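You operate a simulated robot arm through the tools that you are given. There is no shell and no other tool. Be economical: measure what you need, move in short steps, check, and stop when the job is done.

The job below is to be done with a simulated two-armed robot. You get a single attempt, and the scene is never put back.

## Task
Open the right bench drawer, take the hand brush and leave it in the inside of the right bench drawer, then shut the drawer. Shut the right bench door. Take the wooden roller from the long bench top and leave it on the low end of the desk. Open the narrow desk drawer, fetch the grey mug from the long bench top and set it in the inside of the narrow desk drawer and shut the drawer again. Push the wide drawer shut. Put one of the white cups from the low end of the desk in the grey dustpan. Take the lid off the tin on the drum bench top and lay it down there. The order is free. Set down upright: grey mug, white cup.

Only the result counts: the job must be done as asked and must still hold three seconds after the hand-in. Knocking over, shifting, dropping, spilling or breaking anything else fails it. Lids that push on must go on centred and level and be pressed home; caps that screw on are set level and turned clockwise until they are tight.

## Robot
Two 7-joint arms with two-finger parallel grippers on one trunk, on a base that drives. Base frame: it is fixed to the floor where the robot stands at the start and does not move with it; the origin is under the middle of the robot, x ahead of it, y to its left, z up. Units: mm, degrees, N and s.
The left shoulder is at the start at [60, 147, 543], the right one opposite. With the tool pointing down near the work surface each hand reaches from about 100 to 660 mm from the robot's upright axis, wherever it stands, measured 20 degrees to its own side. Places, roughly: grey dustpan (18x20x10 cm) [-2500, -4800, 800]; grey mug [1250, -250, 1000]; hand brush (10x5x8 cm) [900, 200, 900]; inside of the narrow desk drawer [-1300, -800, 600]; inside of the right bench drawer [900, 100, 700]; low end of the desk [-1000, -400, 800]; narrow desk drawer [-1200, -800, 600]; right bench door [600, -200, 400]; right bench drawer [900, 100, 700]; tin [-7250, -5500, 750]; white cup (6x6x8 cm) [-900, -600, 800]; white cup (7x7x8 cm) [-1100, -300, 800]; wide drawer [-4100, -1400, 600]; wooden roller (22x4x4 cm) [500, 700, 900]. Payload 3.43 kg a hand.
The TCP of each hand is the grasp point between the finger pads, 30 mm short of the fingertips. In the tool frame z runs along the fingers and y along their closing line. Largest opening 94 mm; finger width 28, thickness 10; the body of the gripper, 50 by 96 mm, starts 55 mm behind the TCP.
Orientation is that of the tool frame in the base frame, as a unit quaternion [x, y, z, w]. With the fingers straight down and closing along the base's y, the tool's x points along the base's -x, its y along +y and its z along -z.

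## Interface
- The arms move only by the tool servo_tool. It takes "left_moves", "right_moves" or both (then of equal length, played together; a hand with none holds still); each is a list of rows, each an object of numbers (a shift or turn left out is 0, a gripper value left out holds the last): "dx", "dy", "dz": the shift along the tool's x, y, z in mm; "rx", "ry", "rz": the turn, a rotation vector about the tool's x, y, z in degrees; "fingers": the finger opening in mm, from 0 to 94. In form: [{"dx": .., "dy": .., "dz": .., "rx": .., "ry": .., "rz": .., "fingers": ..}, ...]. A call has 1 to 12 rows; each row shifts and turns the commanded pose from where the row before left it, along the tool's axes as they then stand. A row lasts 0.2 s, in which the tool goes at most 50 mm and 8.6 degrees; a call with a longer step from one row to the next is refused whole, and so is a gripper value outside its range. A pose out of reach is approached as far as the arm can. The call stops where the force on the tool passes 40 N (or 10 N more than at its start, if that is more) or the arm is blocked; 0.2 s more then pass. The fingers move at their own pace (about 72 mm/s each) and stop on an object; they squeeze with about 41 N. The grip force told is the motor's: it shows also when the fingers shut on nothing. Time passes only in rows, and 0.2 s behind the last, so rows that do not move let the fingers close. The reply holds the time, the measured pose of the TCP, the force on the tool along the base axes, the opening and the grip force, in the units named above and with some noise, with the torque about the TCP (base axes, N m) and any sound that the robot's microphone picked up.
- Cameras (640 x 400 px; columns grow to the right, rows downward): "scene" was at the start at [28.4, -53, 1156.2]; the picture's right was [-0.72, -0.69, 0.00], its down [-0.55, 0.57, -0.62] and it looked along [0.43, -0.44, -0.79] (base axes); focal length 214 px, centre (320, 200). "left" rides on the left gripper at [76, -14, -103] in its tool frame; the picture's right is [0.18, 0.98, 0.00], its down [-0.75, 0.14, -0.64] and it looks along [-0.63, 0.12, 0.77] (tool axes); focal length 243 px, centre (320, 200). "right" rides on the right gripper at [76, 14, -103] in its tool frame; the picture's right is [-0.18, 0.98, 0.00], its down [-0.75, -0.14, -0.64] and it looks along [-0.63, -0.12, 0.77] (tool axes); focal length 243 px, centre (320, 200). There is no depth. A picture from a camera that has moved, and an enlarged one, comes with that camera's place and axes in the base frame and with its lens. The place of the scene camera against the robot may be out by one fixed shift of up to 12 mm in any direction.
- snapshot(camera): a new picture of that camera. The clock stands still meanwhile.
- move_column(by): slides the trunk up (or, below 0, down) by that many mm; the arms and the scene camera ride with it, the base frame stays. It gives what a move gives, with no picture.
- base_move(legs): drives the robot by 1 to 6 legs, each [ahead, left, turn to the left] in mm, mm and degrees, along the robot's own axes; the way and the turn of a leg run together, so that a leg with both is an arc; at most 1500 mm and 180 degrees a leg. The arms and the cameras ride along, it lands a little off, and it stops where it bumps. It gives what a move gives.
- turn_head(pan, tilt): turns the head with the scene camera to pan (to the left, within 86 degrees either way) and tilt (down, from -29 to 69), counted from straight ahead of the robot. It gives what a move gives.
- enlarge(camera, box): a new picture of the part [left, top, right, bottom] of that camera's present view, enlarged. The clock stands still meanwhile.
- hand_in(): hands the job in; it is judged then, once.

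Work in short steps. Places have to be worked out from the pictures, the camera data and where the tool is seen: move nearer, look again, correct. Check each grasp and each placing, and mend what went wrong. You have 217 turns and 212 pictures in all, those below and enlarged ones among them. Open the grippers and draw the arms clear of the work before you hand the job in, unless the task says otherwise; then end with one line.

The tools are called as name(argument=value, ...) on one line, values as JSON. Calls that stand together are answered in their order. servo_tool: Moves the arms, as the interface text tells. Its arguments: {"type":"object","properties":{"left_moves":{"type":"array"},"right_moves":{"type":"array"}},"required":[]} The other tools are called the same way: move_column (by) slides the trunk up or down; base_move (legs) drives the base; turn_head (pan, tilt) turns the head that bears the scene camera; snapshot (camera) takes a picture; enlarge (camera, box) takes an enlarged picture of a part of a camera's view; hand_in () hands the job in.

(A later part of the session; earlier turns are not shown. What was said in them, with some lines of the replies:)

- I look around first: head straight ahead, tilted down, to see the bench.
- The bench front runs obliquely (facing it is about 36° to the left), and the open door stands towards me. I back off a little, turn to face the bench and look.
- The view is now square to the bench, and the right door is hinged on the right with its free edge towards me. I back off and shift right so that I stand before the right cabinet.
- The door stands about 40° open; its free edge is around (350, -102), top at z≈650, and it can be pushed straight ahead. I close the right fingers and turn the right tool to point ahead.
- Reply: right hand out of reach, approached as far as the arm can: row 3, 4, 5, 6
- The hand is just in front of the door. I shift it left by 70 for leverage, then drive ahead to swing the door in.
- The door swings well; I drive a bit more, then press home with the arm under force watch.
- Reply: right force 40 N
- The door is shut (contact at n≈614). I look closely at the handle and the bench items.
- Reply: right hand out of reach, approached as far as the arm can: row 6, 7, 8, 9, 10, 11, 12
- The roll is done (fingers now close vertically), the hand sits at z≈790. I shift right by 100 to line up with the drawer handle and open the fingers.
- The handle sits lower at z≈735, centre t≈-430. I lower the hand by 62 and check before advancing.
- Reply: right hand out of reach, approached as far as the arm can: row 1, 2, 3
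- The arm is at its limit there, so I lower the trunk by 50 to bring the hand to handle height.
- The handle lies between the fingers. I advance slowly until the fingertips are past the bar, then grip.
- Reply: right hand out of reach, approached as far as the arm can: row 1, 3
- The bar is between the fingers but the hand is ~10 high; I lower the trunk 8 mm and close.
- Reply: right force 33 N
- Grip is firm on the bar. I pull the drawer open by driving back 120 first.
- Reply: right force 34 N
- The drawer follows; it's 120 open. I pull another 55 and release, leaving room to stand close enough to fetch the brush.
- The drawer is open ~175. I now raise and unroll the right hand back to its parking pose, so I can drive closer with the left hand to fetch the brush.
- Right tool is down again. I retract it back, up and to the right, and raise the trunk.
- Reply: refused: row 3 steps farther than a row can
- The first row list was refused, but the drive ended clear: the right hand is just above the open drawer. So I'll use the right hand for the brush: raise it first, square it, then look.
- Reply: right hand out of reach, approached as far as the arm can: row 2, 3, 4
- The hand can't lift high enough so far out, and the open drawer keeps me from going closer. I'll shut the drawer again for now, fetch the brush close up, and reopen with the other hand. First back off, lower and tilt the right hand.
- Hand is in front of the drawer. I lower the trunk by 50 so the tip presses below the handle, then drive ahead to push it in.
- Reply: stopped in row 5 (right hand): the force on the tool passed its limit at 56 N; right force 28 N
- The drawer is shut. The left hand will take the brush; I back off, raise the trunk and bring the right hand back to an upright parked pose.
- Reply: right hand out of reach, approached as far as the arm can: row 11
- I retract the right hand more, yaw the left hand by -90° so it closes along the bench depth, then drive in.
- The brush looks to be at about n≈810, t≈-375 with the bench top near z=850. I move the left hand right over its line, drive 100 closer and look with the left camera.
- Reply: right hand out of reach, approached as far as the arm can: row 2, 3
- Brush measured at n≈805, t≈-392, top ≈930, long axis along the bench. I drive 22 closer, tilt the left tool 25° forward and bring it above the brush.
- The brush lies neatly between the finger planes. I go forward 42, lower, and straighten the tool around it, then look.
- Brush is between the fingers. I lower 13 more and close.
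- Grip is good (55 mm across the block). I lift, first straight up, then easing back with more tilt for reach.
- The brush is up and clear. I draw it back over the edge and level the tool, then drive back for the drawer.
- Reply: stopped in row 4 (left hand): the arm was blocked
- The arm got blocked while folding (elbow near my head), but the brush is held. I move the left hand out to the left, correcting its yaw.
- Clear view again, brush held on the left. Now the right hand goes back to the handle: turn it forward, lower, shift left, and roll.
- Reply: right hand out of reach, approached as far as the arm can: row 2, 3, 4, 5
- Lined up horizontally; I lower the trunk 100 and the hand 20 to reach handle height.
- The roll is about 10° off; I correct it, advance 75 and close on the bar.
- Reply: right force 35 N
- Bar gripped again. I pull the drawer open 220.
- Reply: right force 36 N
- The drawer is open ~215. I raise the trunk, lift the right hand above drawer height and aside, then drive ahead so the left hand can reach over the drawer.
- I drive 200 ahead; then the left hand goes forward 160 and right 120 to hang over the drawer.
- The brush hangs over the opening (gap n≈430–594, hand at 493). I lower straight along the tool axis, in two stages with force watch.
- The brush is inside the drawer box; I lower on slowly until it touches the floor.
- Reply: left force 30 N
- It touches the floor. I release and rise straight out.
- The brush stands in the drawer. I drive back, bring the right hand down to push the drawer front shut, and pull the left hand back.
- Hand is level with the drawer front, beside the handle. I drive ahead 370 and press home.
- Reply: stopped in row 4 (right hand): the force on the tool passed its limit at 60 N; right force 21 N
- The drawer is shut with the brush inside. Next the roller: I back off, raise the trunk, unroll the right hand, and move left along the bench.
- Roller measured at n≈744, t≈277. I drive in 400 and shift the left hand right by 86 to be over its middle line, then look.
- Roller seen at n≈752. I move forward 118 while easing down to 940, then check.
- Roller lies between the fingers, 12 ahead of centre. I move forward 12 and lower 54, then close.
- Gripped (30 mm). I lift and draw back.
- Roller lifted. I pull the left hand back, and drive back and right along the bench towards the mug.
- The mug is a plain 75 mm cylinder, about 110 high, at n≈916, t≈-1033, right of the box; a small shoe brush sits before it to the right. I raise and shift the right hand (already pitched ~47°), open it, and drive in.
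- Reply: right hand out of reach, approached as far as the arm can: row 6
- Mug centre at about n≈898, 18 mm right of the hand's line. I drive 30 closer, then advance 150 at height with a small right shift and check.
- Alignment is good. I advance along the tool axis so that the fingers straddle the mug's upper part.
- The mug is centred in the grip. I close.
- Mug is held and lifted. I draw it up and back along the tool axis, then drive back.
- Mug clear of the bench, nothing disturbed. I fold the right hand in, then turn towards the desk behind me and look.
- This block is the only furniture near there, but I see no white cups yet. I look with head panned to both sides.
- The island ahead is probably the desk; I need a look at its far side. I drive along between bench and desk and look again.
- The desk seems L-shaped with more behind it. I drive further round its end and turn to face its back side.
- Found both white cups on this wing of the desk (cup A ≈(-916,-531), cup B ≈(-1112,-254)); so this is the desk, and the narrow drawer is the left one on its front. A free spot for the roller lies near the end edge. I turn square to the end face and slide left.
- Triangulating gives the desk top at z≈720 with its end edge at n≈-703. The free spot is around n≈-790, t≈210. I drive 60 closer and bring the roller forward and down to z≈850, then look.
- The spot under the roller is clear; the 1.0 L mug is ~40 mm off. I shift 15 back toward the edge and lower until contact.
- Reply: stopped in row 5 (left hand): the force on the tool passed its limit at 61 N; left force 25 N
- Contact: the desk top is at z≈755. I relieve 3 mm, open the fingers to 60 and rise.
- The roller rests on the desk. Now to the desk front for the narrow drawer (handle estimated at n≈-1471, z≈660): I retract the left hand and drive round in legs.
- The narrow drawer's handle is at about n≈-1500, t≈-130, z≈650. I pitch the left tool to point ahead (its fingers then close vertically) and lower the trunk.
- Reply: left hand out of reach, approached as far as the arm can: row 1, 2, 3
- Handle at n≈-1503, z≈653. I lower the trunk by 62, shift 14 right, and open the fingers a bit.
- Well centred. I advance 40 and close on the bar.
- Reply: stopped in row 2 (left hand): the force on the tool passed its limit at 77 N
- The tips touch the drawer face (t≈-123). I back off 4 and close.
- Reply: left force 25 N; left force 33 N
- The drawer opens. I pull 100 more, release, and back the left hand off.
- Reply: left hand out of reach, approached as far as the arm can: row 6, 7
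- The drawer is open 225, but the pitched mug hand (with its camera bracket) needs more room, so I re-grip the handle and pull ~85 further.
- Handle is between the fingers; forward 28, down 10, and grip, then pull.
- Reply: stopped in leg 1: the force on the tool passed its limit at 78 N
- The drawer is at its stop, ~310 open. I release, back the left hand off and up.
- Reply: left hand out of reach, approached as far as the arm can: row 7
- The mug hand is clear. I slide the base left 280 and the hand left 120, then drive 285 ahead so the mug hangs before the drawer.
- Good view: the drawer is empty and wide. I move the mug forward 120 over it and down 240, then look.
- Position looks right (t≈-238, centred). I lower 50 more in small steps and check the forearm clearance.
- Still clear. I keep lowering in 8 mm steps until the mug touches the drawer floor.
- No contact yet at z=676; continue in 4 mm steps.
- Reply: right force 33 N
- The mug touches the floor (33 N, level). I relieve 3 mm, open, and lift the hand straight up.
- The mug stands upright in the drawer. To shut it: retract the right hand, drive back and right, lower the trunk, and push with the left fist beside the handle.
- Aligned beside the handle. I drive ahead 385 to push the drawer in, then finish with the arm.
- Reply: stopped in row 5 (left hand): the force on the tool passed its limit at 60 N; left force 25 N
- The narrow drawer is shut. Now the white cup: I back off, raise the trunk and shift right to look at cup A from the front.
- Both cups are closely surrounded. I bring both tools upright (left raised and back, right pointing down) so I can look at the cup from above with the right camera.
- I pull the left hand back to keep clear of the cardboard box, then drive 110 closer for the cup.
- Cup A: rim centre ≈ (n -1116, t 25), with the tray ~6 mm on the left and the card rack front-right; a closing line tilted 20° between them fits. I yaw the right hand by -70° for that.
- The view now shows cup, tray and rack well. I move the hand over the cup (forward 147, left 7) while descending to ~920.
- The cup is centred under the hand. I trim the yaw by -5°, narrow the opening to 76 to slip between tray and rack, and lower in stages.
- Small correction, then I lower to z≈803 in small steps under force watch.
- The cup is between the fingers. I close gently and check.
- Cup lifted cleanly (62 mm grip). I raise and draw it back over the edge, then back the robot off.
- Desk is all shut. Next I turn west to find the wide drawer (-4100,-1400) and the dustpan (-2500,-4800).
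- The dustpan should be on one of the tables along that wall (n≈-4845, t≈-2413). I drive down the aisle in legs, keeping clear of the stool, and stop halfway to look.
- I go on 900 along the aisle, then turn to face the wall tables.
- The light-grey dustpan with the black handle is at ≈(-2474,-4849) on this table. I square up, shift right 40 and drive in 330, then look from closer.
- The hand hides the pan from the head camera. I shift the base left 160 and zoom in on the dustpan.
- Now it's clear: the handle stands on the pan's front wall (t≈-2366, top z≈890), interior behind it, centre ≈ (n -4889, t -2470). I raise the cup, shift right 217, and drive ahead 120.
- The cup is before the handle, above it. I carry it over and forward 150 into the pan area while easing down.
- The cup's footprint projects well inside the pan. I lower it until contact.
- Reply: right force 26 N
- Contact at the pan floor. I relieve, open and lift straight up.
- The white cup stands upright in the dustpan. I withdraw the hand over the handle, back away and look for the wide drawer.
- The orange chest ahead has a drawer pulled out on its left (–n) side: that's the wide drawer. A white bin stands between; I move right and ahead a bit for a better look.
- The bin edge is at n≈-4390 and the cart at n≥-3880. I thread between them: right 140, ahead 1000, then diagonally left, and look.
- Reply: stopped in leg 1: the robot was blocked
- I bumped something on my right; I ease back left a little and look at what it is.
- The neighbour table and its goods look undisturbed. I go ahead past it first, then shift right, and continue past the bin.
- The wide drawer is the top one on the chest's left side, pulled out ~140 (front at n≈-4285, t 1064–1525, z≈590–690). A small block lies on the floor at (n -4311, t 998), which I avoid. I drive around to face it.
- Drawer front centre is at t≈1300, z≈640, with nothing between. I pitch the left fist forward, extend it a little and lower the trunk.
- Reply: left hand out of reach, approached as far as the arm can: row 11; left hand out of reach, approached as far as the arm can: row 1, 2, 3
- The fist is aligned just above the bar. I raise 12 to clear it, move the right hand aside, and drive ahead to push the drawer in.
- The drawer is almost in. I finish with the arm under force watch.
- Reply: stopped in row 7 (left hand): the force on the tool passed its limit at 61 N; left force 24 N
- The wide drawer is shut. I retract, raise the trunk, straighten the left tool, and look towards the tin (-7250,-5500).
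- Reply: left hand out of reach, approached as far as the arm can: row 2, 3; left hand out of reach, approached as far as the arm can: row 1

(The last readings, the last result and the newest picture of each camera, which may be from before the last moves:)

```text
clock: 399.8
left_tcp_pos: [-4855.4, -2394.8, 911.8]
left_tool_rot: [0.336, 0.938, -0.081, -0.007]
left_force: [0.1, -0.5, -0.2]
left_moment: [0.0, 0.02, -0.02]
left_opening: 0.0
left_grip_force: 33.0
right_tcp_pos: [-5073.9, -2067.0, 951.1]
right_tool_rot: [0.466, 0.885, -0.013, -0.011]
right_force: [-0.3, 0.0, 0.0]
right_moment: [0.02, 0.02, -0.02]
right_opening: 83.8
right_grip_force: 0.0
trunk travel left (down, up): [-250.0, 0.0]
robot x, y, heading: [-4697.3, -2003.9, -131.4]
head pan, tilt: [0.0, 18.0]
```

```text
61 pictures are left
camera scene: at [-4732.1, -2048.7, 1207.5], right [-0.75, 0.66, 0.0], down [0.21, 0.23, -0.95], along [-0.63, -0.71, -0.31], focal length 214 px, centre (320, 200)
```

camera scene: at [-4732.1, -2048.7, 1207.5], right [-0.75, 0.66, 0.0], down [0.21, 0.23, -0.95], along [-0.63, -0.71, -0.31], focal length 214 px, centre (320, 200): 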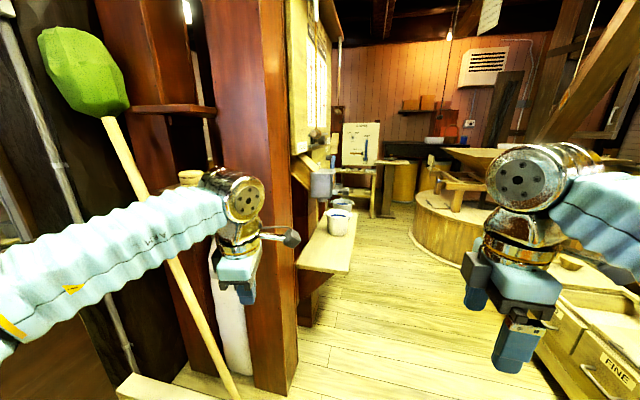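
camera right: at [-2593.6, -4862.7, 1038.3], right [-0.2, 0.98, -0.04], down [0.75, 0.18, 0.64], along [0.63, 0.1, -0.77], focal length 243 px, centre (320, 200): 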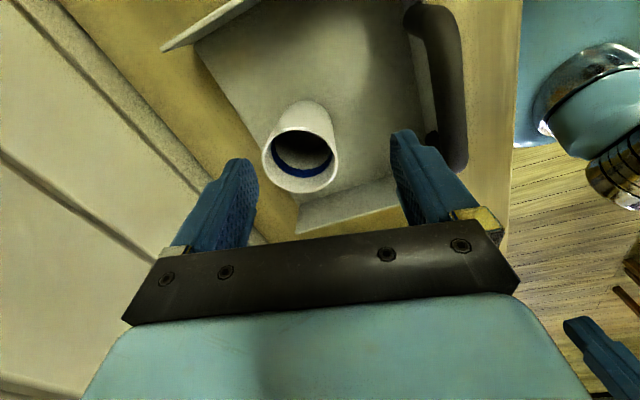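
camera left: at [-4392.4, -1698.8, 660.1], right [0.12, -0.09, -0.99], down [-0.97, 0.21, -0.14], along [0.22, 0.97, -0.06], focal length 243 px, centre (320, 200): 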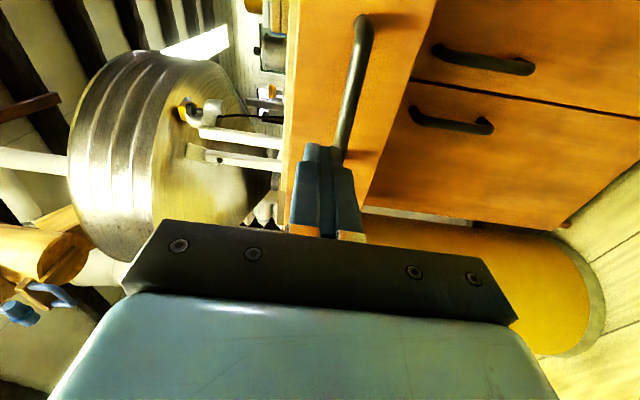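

The passage ahead is narrow; the tin's drum bench is better reached by the wall aisle. I retrace my way: turn to face -t and thread back between chest, cart and bin.

base_move(legs=[[0, 0, 77.4], [700, 0, 0], [0, 550, 0], [400, 430, 0], [577, 0, 0], [0, -150, 0]])

turn_head(pan=0, tilt=40)

snapshot(camera="scene")

```text
clock: 416.6
left_tcp_pos: [-2706.1, -3146.5, 912.2]
left_tool_rot: [-0.315, 0.946, -0.068, 0.044]
left_force: [-0.1, 0.1, -0.2]
left_moment: [-0.05, -0.01, 0.0]
left_opening: 0.1
left_grip_force: 33.2
right_tcp_pos: [-3076.0, -3278.2, 951.6]
right_tool_rot: [-0.179, 0.984, -0.018, 0.0]
right_force: [0.1, -1.0, 0.7]
right_moment: [-0.02, 0.02, -0.03]
right_opening: 84.2
right_grip_force: 0.1
trunk travel left (down, up): [-250.0, 0.0]
robot x, y, heading: [-3048.9, -2897.8, -55.4]
head pan, tilt: [0.0, 18.0]
```

```text
clock: 417.4
left_tcp_pos: [-2706.2, -3145.1, 912.2]
left_tool_rot: [-0.315, 0.946, -0.069, 0.044]
left_force: [0.0, -0.2, 0.2]
left_moment: [-0.01, -0.01, 0.03]
left_opening: 0.0
left_grip_force: 32.9
right_tcp_pos: [-3077.2, -3280.2, 950.9]
right_tool_rot: [-0.179, 0.984, -0.019, 0.0]
right_force: [-0.8, 0.0, -0.2]
right_moment: [0.01, 0.0, 0.04]
right_opening: 83.8
right_grip_force: 0.0
trunk travel left (down, up): [-250.0, 0.0]
robot x, y, heading: [-3047.3, -2894.9, -55.3]
head pan, tilt: [0.0, 40.0]
```

```text
60 pictures are left
camera scene: at [-3010.7, -2941.4, 1173.0], right [-0.82, -0.57, 0.0], down [-0.37, 0.53, -0.77], along [0.44, -0.63, -0.64], focal length 214 px, centre (320, 200)
```

scene: 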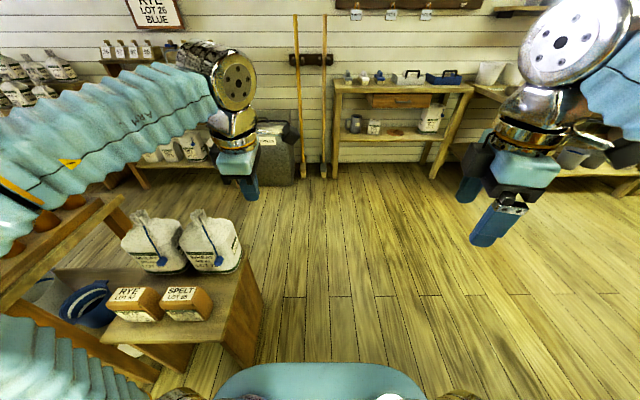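

The way on is clear: ahead past the table, a bit right, on to the aisle, then turn west and look towards the drum bench.

base_move(legs=[[250, 0, 1.2], [0, -150, 0], [650, 0, 0], [0, 0, -90], [1000, 0, 0]])

turn_head(pan=0, tilt=15)

snapshot(camera="scene")

```text
clock: 432.0
left_tcp_pos: [-3661.5, -4672.8, 912.8]
left_tool_rot: [0.425, 0.901, -0.08, -0.015]
left_force: [-0.1, 0.2, -1.0]
left_moment: [0.01, 0.01, 0.02]
left_opening: 0.0
left_grip_force: 33.1
right_tcp_pos: [-3810.6, -4308.5, 949.5]
right_tool_rot: [0.55, 0.835, -0.013, -0.012]
right_force: [0.9, 0.8, 0.0]
right_moment: [0.02, 0.01, 0.02]
right_opening: 83.6
right_grip_force: 0.1
trunk travel left (down, up): [-250.0, 0.0]
robot x, y, heading: [-3424.2, -4319.2, -142.7]
head pan, tilt: [0.0, 40.0]
```

```text
clock: 432.9
left_tcp_pos: [-3660.6, -4673.0, 911.4]
left_tool_rot: [0.425, 0.901, -0.08, -0.017]
left_force: [0.3, 0.4, 0.2]
left_moment: [0.01, 0.05, 0.0]
left_opening: 0.2
left_grip_force: 32.7
right_tcp_pos: [-3810.7, -4309.1, 950.8]
right_tool_rot: [0.55, 0.835, -0.013, -0.013]
right_force: [0.4, -0.6, -0.4]
right_moment: [0.02, 0.01, 0.0]
right_opening: 83.9
right_grip_force: 0.0
trunk travel left (down, up): [-250.0, 0.0]
robot x, y, heading: [-3425.6, -4317.1, -142.9]
head pan, tilt: [0.0, 15.0]
```

```text
59 pictures are left
camera scene: at [-3472.0, -4356.2, 1212.4], right [-0.61, 0.79, 0.0], down [0.21, 0.16, -0.97], along [-0.77, -0.59, -0.26], focal length 214 px, centre (320, 200)
```

scene: 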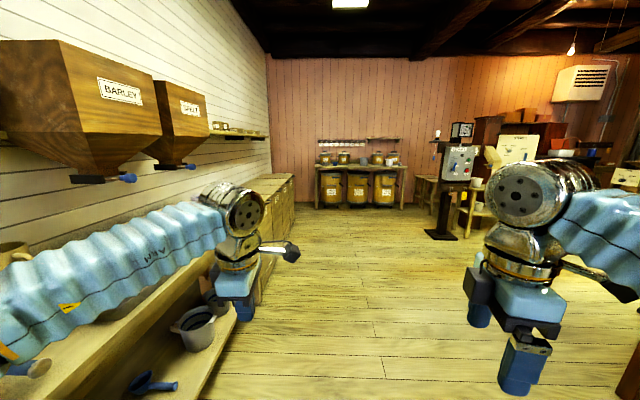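

The drum bench is straight ahead along the aisle; a control pedestal stands at its right front. I drive 2500 ahead and look again.

base_move(legs=[[1300, 0, -1.2], [1200, 0, 0], [0, -500, 0]])

turn_head(pan=-10, tilt=25)

snapshot(camera="scene")

```text
clock: 447.7
left_tcp_pos: [-5985.5, -5714.1, 911.5]
left_tool_rot: [0.446, 0.891, -0.08, -0.018]
left_force: [-0.7, 0.7, -0.3]
left_moment: [0.0, -0.02, 0.01]
left_opening: 0.0
left_grip_force: 33.3
right_tcp_pos: [-6119.0, -5346.1, 951.4]
right_tool_rot: [0.568, 0.823, -0.012, -0.012]
right_force: [-0.3, 1.1, 0.2]
right_moment: [0.01, -0.02, 0.03]
right_opening: 84.1
right_grip_force: 0.1
trunk travel left (down, up): [-250.0, 0.0]
robot x, y, heading: [-5739.2, -5370.2, -145.5]
head pan, tilt: [0.0, 15.0]
```

```text
clock: 448.4
left_tcp_pos: [-5985.9, -5715.6, 911.2]
left_tool_rot: [0.446, 0.891, -0.08, -0.018]
left_force: [-0.6, 0.2, 0.8]
left_moment: [0.03, -0.05, 0.04]
left_opening: 0.0
left_grip_force: 33.1
right_tcp_pos: [-6118.9, -5344.4, 950.3]
right_tool_rot: [0.57, 0.822, -0.013, -0.014]
right_force: [-0.4, 0.2, 0.5]
right_moment: [0.0, -0.01, -0.01]
right_opening: 84.0
right_grip_force: 0.1
trunk travel left (down, up): [-250.0, 0.0]
robot x, y, heading: [-5740.6, -5372.0, -145.0]
head pan, tilt: [-10.0, 25.0]
```

```text
58 pictures are left
camera scene: at [-5789.8, -5393.1, 1196.3], right [-0.42, 0.91, 0.0], down [0.38, 0.18, -0.91], along [-0.82, -0.38, -0.42], focal length 214 px, centre (320, 200)
```

scene: 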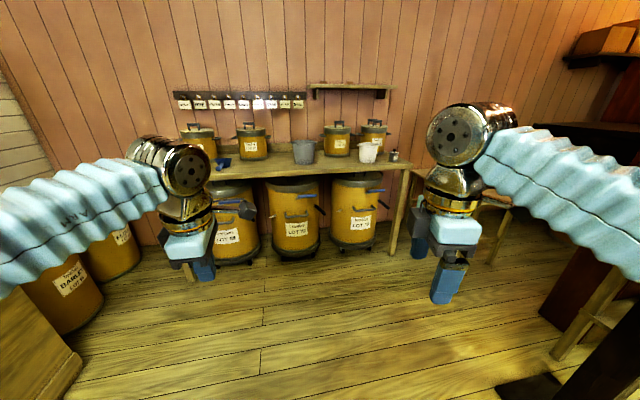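

enlarge(camera="scene", box=[280, 105, 420, 195])

```text
4.44 times, centred on (350, 150) of scene
camera zoom: at [-5789.8, -5393.1, 1196.3], right [-0.42, 0.91, 0.0], down [0.38, 0.18, -0.91], along [-0.82, -0.38, -0.42], focal length 953 px, centre (187, 422)
```

zoom: 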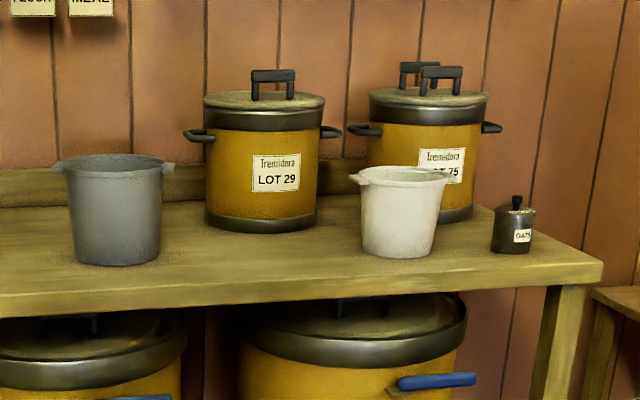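

The tin is the small dark "OATS" pot with a black knob near the bench's right end (≈ n -9180, t -150). I drive ahead first (past the pedestal), then right.

base_move(legs=[[750, 0, 1], [0, -600, 0]])

turn_head(pan=-15, tilt=35)

snapshot(camera="scene")

snapshot(camera="right")

```text
clock: 455.4
left_tcp_pos: [-6932.9, -5663.2, 912.2]
left_tool_rot: [0.438, 0.895, -0.08, -0.017]
left_force: [-1.4, -0.3, 0.9]
left_moment: [0.0, 0.0, -0.01]
left_opening: 0.1
left_grip_force: 33.2
right_tcp_pos: [-7072.5, -5295.9, 950.0]
right_tool_rot: [0.562, 0.827, -0.012, -0.013]
right_force: [-0.5, 0.0, 0.3]
right_moment: [0.02, -0.03, 0.01]
right_opening: 84.0
right_grip_force: 0.0
trunk travel left (down, up): [-250.0, 0.0]
robot x, y, heading: [-6694.2, -5319.2, -144.5]
head pan, tilt: [-10.0, 25.0]
```

```text
clock: 456.1
left_tcp_pos: [-6932.6, -5663.7, 911.5]
left_tool_rot: [0.438, 0.895, -0.08, -0.016]
left_force: [0.3, 0.2, -0.3]
left_moment: [-0.01, -0.03, 0.0]
left_opening: 0.1
left_grip_force: 33.1
right_tcp_pos: [-7072.2, -5295.9, 951.1]
right_tool_rot: [0.563, 0.826, -0.013, -0.013]
right_force: [0.6, -1.1, -0.4]
right_moment: [-0.04, -0.01, 0.0]
right_opening: 83.9
right_grip_force: 0.0
trunk travel left (down, up): [-250.0, 0.0]
robot x, y, heading: [-6691.4, -5317.4, -144.1]
head pan, tilt: [-15.0, 35.0]
```

```text
56 pictures are left
camera scene: at [-6741.8, -5329.7, 1180.5], right [-0.35, 0.94, 0.0], down [0.54, 0.2, -0.82], along [-0.77, -0.29, -0.57], focal length 214 px, centre (320, 200)
```

scene: 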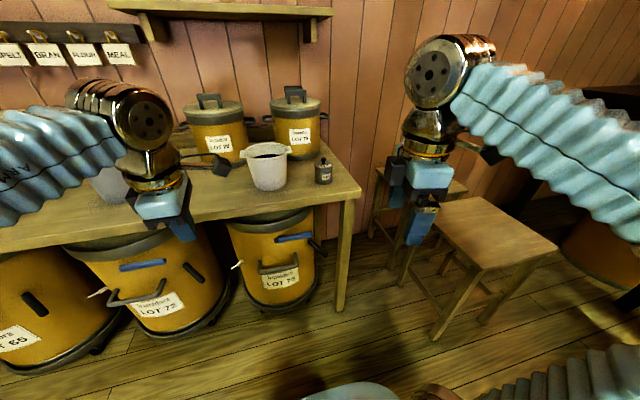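

```text
55 pictures are left
camera right: at [-7083.2, -5219.3, 1052.4], right [0.98, 0.19, -0.04], down [0.17, -0.75, 0.64], along [0.1, -0.64, -0.77], focal length 243 px, centre (320, 200)
```

right: 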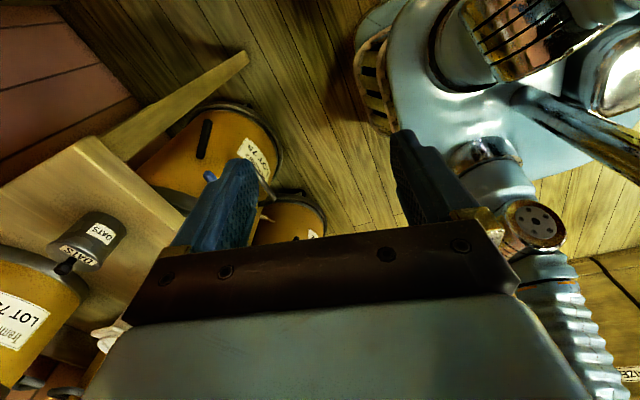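

Tin knob triangulated at ≈(-7375,-5555), z≈875 (n -9233, t -157). I pull the left hand back and up, then drive 205 closer.

servo_tool(left_moves=[{"dy": 30, "dz": -15}, {"dy": 30, "dz": -10}, {"dy": 20}], right_moves=[{"fingers": 60}, {}, {}])

base_move(legs=[[205, 0, 0]])

snapshot(camera="right")

snapshot(camera="scene")

```text
clock: 456.9
left_tcp_pos: [-6867.1, -5611.4, 924.2]
left_tool_rot: [0.438, 0.895, -0.08, -0.017]
left_force: [0.6, 0.2, -1.0]
left_moment: [0.01, -0.03, 0.0]
left_opening: 0.2
left_grip_force: 32.9
right_tcp_pos: [-7072.3, -5296.4, 950.6]
right_tool_rot: [0.563, 0.826, -0.013, -0.013]
right_force: [-0.8, -0.9, 0.1]
right_moment: [0.02, 0.0, -0.04]
right_opening: 60.1
right_grip_force: 0.1
trunk travel left (down, up): [-250.0, 0.0]
robot x, y, heading: [-6686.2, -5316.5, -144.1]
head pan, tilt: [-15.0, 35.0]
```

```text
clock: 458.5
left_tcp_pos: [-7037.0, -5729.2, 922.9]
left_tool_rot: [0.442, 0.893, -0.08, -0.018]
left_force: [0.2, 0.4, 0.7]
left_moment: [-0.01, 0.0, -0.01]
left_opening: 0.3
left_grip_force: 33.2
right_tcp_pos: [-7239.8, -5412.2, 949.3]
right_tool_rot: [0.565, 0.825, -0.013, -0.013]
right_force: [0.7, 0.7, -0.2]
right_moment: [0.02, 0.04, -0.02]
right_opening: 59.8
right_grip_force: 0.0
trunk travel left (down, up): [-250.0, 0.0]
robot x, y, heading: [-6854.4, -5440.7, -144.8]
head pan, tilt: [-15.0, 35.0]
```

```text
54 pictures are left
camera right: at [-7250.2, -5336.0, 1052.4], right [0.98, 0.18, -0.04], down [0.16, -0.75, 0.64], along [0.09, -0.64, -0.77], focal length 243 px, centre (320, 200)
```

right: 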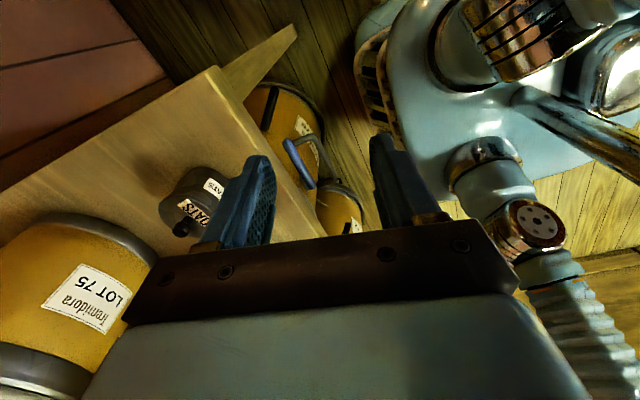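

```text
53 pictures are left
camera scene: at [-6909.6, -5448.9, 1180.5], right [-0.35, 0.94, 0.0], down [0.54, 0.2, -0.82], along [-0.77, -0.28, -0.57], focal length 214 px, centre (320, 200)
```

scene: 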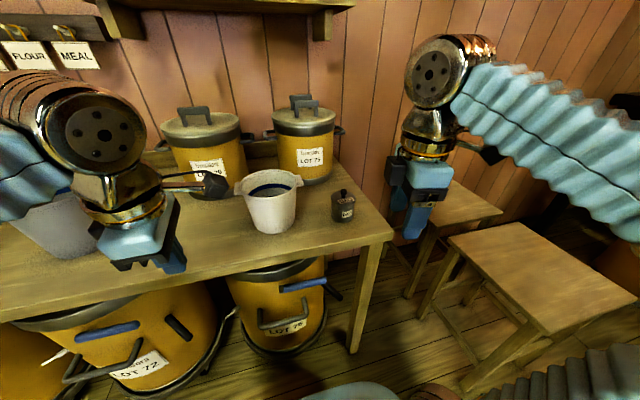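

Knob refined to (-7365,-5552, z 880). I move the right hand over it, staying with tips above 900.

servo_tool(right_moves=[{"dx": -16.9, "dy": -33.4, "dz": 2}, {"dx": -16.9, "dy": -33.4, "dz": 2}, {"dx": -16.9, "dy": -33.4, "dz": 2}, {"dx": -16.9, "dy": -33.4, "dz": 2}, {"dx": -16.9, "dy": -33.2, "dz": 2}])

snapshot(camera="right")

```text
clock: 459.7
left_tcp_pos: [-7037.9, -5729.3, 924.0]
left_tool_rot: [0.442, 0.893, -0.08, -0.016]
left_force: [-0.6, -0.1, 0.2]
left_moment: [-0.05, -0.01, -0.03]
left_opening: 0.2
left_grip_force: 33.3
right_tcp_pos: [-7365.7, -5552.4, 944.6]
right_tool_rot: [0.566, 0.825, -0.013, -0.012]
right_force: [0.3, 0.0, 0.8]
right_moment: [-0.04, 0.0, 0.04]
right_opening: 60.2
right_grip_force: 0.0
trunk travel left (down, up): [-250.0, 0.0]
robot x, y, heading: [-6858.7, -5435.2, -144.7]
head pan, tilt: [-15.0, 35.0]
```

```text
52 pictures are left
camera right: at [-7376.1, -5475.0, 1046.2], right [0.98, 0.18, -0.04], down [0.16, -0.75, 0.64], along [0.09, -0.64, -0.77], focal length 243 px, centre (320, 200)
```

right: 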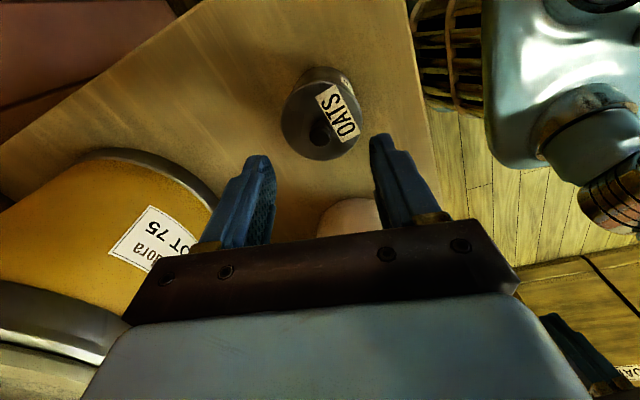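

enlarge(camera="right", box=[230, 50, 410, 190])

```text
2.86 times, centred on (320, 120) of right
camera zoom: at [-7376.1, -5475.0, 1046.2], right [0.98, 0.18, -0.04], down [0.16, -0.75, 0.64], along [0.09, -0.64, -0.77], focal length 693 px, centre (320, 429)
```

zoom: 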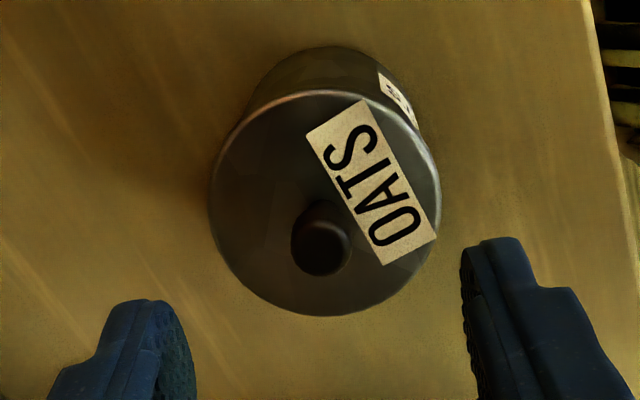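

Lid top ≈ z 855, knob top ≈ 886, hand centred within 2 mm. I lower to z≈889 and close on the knob.

servo_tool(right_moves=[{"dz": 20, "fingers": 50}, {"dz": 18}, {"dz": 10}, {"dz": 6}, {"fingers": 0}, {}, {}, {}])

snapshot(camera="right")

```text
clock: 461.3
left_tcp_pos: [-7038.1, -5730.4, 923.3]
left_tool_rot: [0.443, 0.893, -0.079, -0.018]
left_force: [-0.6, -0.3, 0.3]
left_moment: [0.01, 0.01, 0.0]
left_opening: 0.0
left_grip_force: 33.0
right_tcp_pos: [-7368.4, -5552.5, 896.0]
right_tool_rot: [0.566, 0.824, -0.019, -0.014]
right_force: [-1.8, -1.6, 14.2]
right_moment: [0.09, -0.24, 0.02]
right_opening: 14.1
right_grip_force: 40.7
trunk travel left (down, up): [-250.0, 0.0]
robot x, y, heading: [-6860.6, -5436.3, -144.6]
head pan, tilt: [-15.0, 35.0]
stopped in row 7 (right hand): the force on the tool passed its limit at 42 N (the readings are from after the stop); the commanded pose is now the measured one
```

```text
50 pictures are left
camera right: at [-7377.0, -5474.2, 995.7], right [0.98, 0.18, -0.05], down [0.17, -0.74, 0.65], along [0.08, -0.64, -0.76], focal length 243 px, centre (320, 200)
```

right: 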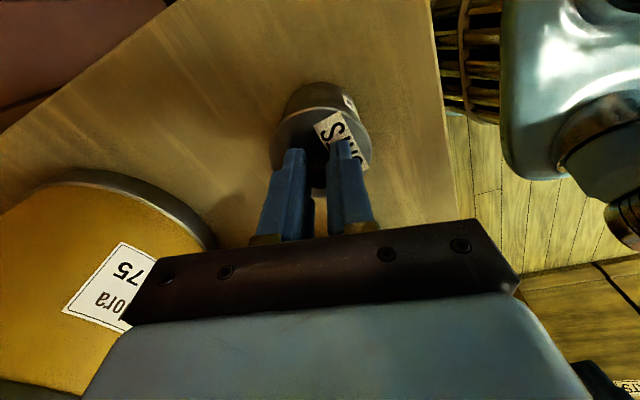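

The knob is gripped (14 mm), tips resting on the lid. I lift slowly and look whether only the lid comes.

servo_tool(right_moves=[{"dz": -3}, {"dz": -4}, {"dz": -5}, {"dz": -6}])

enlarge(camera="right", box=[230, 50, 410, 190])

enlarge(camera="scene", box=[260, 110, 440, 250])

```text
clock: 462.3
left_tcp_pos: [-7037.2, -5730.0, 924.0]
left_tool_rot: [0.442, 0.893, -0.08, -0.018]
left_force: [-0.5, 0.3, 0.0]
left_moment: [-0.01, 0.01, 0.03]
left_opening: 0.2
left_grip_force: 33.2
right_tcp_pos: [-7368.2, -5551.0, 910.8]
right_tool_rot: [0.566, 0.824, -0.017, -0.013]
right_force: [-0.1, 0.3, -0.4]
right_moment: [0.0, -0.02, 0.02]
right_opening: 14.5
right_grip_force: 40.4
trunk travel left (down, up): [-250.0, 0.0]
robot x, y, heading: [-6859.2, -5439.2, -144.6]
head pan, tilt: [-15.0, 35.0]
heard: snap
```

```text
2.86 times, centred on (320, 120) of right
camera zoom: at [-7377.6, -5474.3, 1012.4], right [0.98, 0.18, -0.04], down [0.17, -0.75, 0.65], along [0.08, -0.64, -0.76], focal length 693 px, centre (320, 429)
```

zoom: 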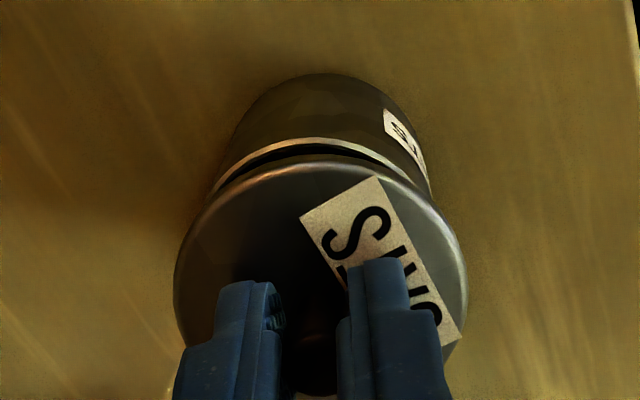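

```text
2.86 times, centred on (350, 180) of scene
camera zoom: at [-6909.9, -5449.1, 1180.4], right [-0.35, 0.94, 0.0], down [0.54, 0.2, -0.82], along [-0.77, -0.28, -0.57], focal length 613 px, centre (234, 257)
```

zoom: 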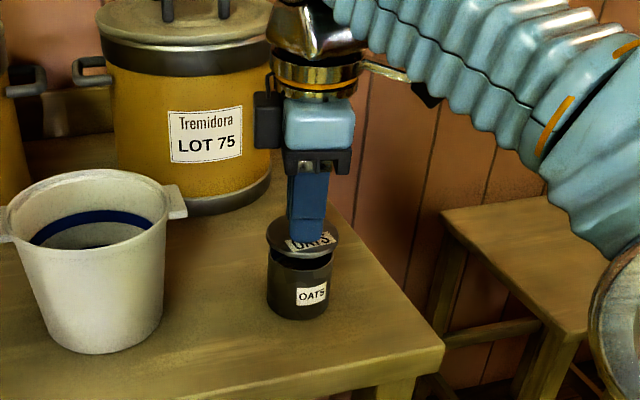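

With a snap the lid came free; the tin stayed put. I lift it clear and carry it to the free spot front-left of the tin (n≈-9178, t≈-240).

servo_tool(right_moves=[{"dz": -15}, {"dz": -15}, {"dx": -22.4, "dy": 22.1}, {"dx": -22.4, "dy": 22.1}, {"dx": -22.4, "dy": 22.1}])

snapshot(camera="right")

enlarge(camera="scene", box=[220, 110, 440, 270])

```text
clock: 463.5
left_tcp_pos: [-7037.2, -5730.0, 923.9]
left_tool_rot: [0.442, 0.893, -0.081, -0.018]
left_force: [0.6, -0.4, -0.3]
left_moment: [-0.01, -0.02, -0.02]
left_opening: 0.2
left_grip_force: 33.6
right_tcp_pos: [-7281.1, -5589.3, 939.9]
right_tool_rot: [0.567, 0.824, -0.018, -0.014]
right_force: [-0.3, -0.6, -0.2]
right_moment: [0.01, 0.01, 0.03]
right_opening: 14.1
right_grip_force: 40.9
trunk travel left (down, up): [-250.0, 0.0]
robot x, y, heading: [-6860.5, -5439.9, -144.5]
head pan, tilt: [-15.0, 35.0]
```

```text
47 pictures are left
camera right: at [-7290.1, -5512.8, 1039.6], right [0.98, 0.18, -0.04], down [0.16, -0.75, 0.65], along [0.08, -0.64, -0.76], focal length 243 px, centre (320, 200)
```

right: 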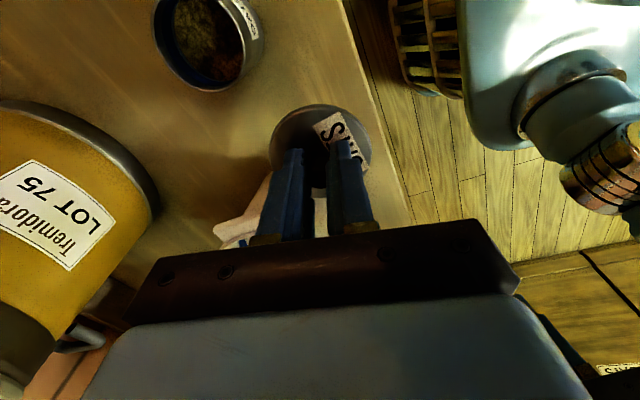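

```text
2.50 times, centred on (330, 190) of scene
camera zoom: at [-6910.0, -5449.0, 1180.4], right [-0.35, 0.94, 0.0], down [0.54, 0.2, -0.82], along [-0.77, -0.28, -0.57], focal length 536 px, centre (295, 225)
```

zoom: 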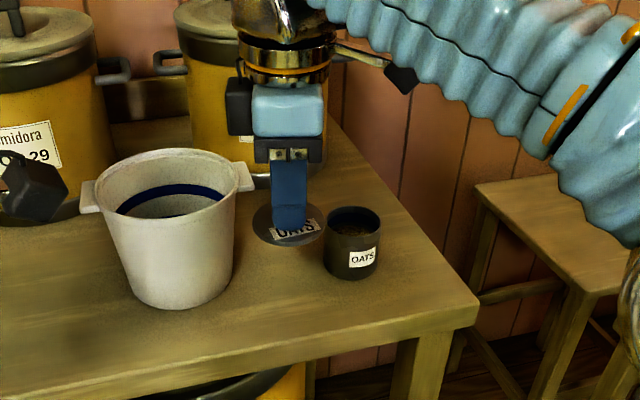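

Spot below is free of tin, pot and edge. I lower the lid until it touches the bench.

servo_tool(right_moves=[{"dz": 30}, {"dz": 30}, {"dz": 20}, {"dz": 6}, {"dz": 5}, {"dz": 5}, {"dz": 5}, {"dz": 5}, {"dz": 5}])

snapshot(camera="right")

```text
clock: 465.2
left_tcp_pos: [-7036.8, -5729.5, 924.2]
left_tool_rot: [0.442, 0.893, -0.08, -0.017]
left_force: [-0.3, -0.1, -0.4]
left_moment: [0.0, -0.01, -0.01]
left_opening: 0.2
left_grip_force: 33.0
right_tcp_pos: [-7284.5, -5590.8, 839.8]
right_tool_rot: [0.567, 0.823, -0.025, -0.015]
right_force: [0.9, 3.2, 18.9]
right_moment: [0.31, -0.43, 0.08]
right_opening: 14.2
right_grip_force: 41.2
trunk travel left (down, up): [-250.0, 0.0]
robot x, y, heading: [-6861.1, -5434.6, -144.6]
head pan, tilt: [-15.0, 35.0]
stopped in row 8 (right hand): the force on the tool passed its limit at 46 N (the readings are from after the stop); the commanded pose is now the measured one
```

```text
45 pictures are left
camera right: at [-7293.1, -5512.5, 940.5], right [0.98, 0.18, -0.06], down [0.17, -0.74, 0.65], along [0.08, -0.65, -0.76], focal length 243 px, centre (320, 200)
```

right: 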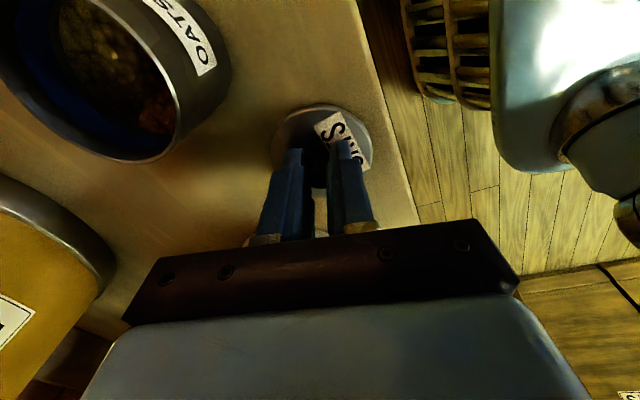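

The lid is on the bench. I relieve, open and lift off.

servo_tool(right_moves=[{"dz": -3}, {"fingers": 50}, {}, {"dz": -20}, {"dz": -30}, {"dz": -35}])

enlarge(camera="right", box=[150, 0, 440, 200])

enlarge(camera="scene", box=[220, 110, 440, 270])

```text
clock: 466.6
left_tcp_pos: [-7036.6, -5731.3, 924.4]
left_tool_rot: [0.443, 0.893, -0.08, -0.017]
left_force: [0.5, -0.5, -0.3]
left_moment: [0.01, -0.03, -0.01]
left_opening: 0.0
left_grip_force: 32.8
right_tcp_pos: [-7282.6, -5589.9, 925.8]
right_tool_rot: [0.567, 0.824, -0.022, -0.014]
right_force: [0.0, 0.3, 0.2]
right_moment: [0.01, 0.0, 0.01]
right_opening: 49.8
right_grip_force: 0.0
trunk travel left (down, up): [-250.0, 0.0]
robot x, y, heading: [-6855.8, -5434.8, -144.7]
head pan, tilt: [-15.0, 35.0]
```

```text
2.00 times, centred on (295, 100) of right
camera zoom: at [-7291.0, -5512.2, 1025.9], right [0.98, 0.18, -0.05], down [0.17, -0.74, 0.65], along [0.08, -0.65, -0.76], focal length 485 px, centre (370, 400)
```

zoom: 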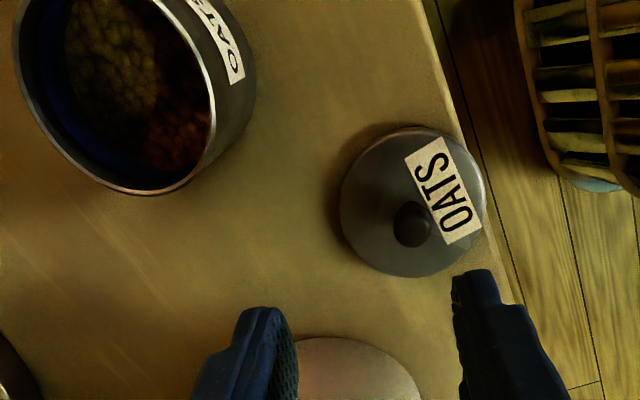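

```text
2.50 times, centred on (330, 190) of scene
camera zoom: at [-6910.0, -5449.1, 1180.4], right [-0.35, 0.94, 0.0], down [0.54, 0.2, -0.82], along [-0.77, -0.28, -0.57], focal length 536 px, centre (295, 225)
```

zoom: 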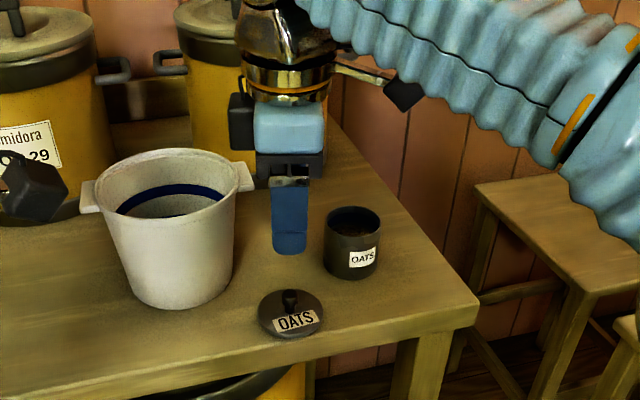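

The lid lies flat on the bench and the tin is open and upright. I draw the arms clear and back off a little before handing in.

servo_tool(right_moves=[{"dz": -15, "dy": 10}, {"dy": 40}, {"dy": 40, "fingers": 80}, {"dy": 40}])

base_move(legs=[[-180, 0, 0]])

servo_tool(left_moves=[{"fingers": 60}, {}, {}])

snapshot(camera="scene")

```text
clock: 467.6
left_tcp_pos: [-7036.9, -5730.2, 923.6]
left_tool_rot: [0.442, 0.893, -0.08, -0.017]
left_force: [-0.1, 0.0, -0.2]
left_moment: [0.0, 0.03, 0.0]
left_opening: 0.0
left_grip_force: 33.3
right_tcp_pos: [-7161.4, -5545.7, 933.5]
right_tool_rot: [0.566, 0.824, -0.022, -0.014]
right_force: [-0.5, -0.2, 0.1]
right_moment: [0.01, -0.02, -0.01]
right_opening: 80.0
right_grip_force: 0.2
trunk travel left (down, up): [-250.0, 0.0]
robot x, y, heading: [-6853.2, -5435.5, -144.7]
head pan, tilt: [-15.0, 35.0]
```

```text
clock: 469.1
left_tcp_pos: [-6890.2, -5624.3, 924.6]
left_tool_rot: [0.443, 0.893, -0.08, -0.017]
left_force: [-0.4, 0.1, -0.2]
left_moment: [-0.02, -0.02, -0.03]
left_opening: 0.0
left_grip_force: 33.4
right_tcp_pos: [-7013.6, -5439.7, 933.0]
right_tool_rot: [0.569, 0.822, -0.021, -0.014]
right_force: [-0.2, 0.6, 0.8]
right_moment: [0.02, -0.01, 0.04]
right_opening: 80.0
right_grip_force: 0.1
trunk travel left (down, up): [-250.0, 0.0]
robot x, y, heading: [-6710.4, -5333.8, -144.8]
head pan, tilt: [-15.0, 35.0]
```

```text
clock: 469.9
left_tcp_pos: [-6890.2, -5625.2, 923.8]
left_tool_rot: [0.443, 0.893, -0.08, -0.016]
left_force: [-0.4, 0.8, -0.6]
left_moment: [0.0, 0.0, -0.01]
left_opening: 60.1
left_grip_force: 0.1
right_tcp_pos: [-7012.7, -5439.3, 933.1]
right_tool_rot: [0.569, 0.822, -0.022, -0.014]
right_force: [0.5, 0.2, 0.6]
right_moment: [-0.01, 0.01, 0.02]
right_opening: 79.6
right_grip_force: 0.0
trunk travel left (down, up): [-250.0, 0.0]
robot x, y, heading: [-6711.9, -5327.1, -144.8]
head pan, tilt: [-15.0, 35.0]
```

```text
42 pictures are left
camera scene: at [-6761.9, -5344.5, 1180.5], right [-0.34, 0.94, 0.0], down [0.54, 0.2, -0.82], along [-0.77, -0.28, -0.57], focal length 214 px, centre (320, 200)
```

scene: 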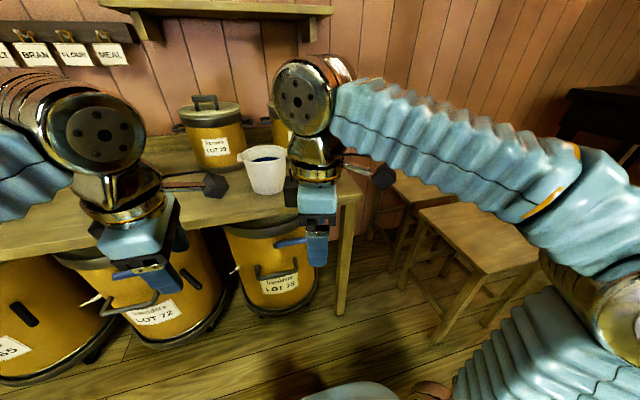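

Both grippers are open and clear of the work, and every part of the job has been carried out, so I hand in.

hand_in()

```text
The job is handed in.
```

The whole job is done and handed in, with no verdict back yet; on the way my base bumped a small goods table, and everything on it looked upright and in place afterwards.
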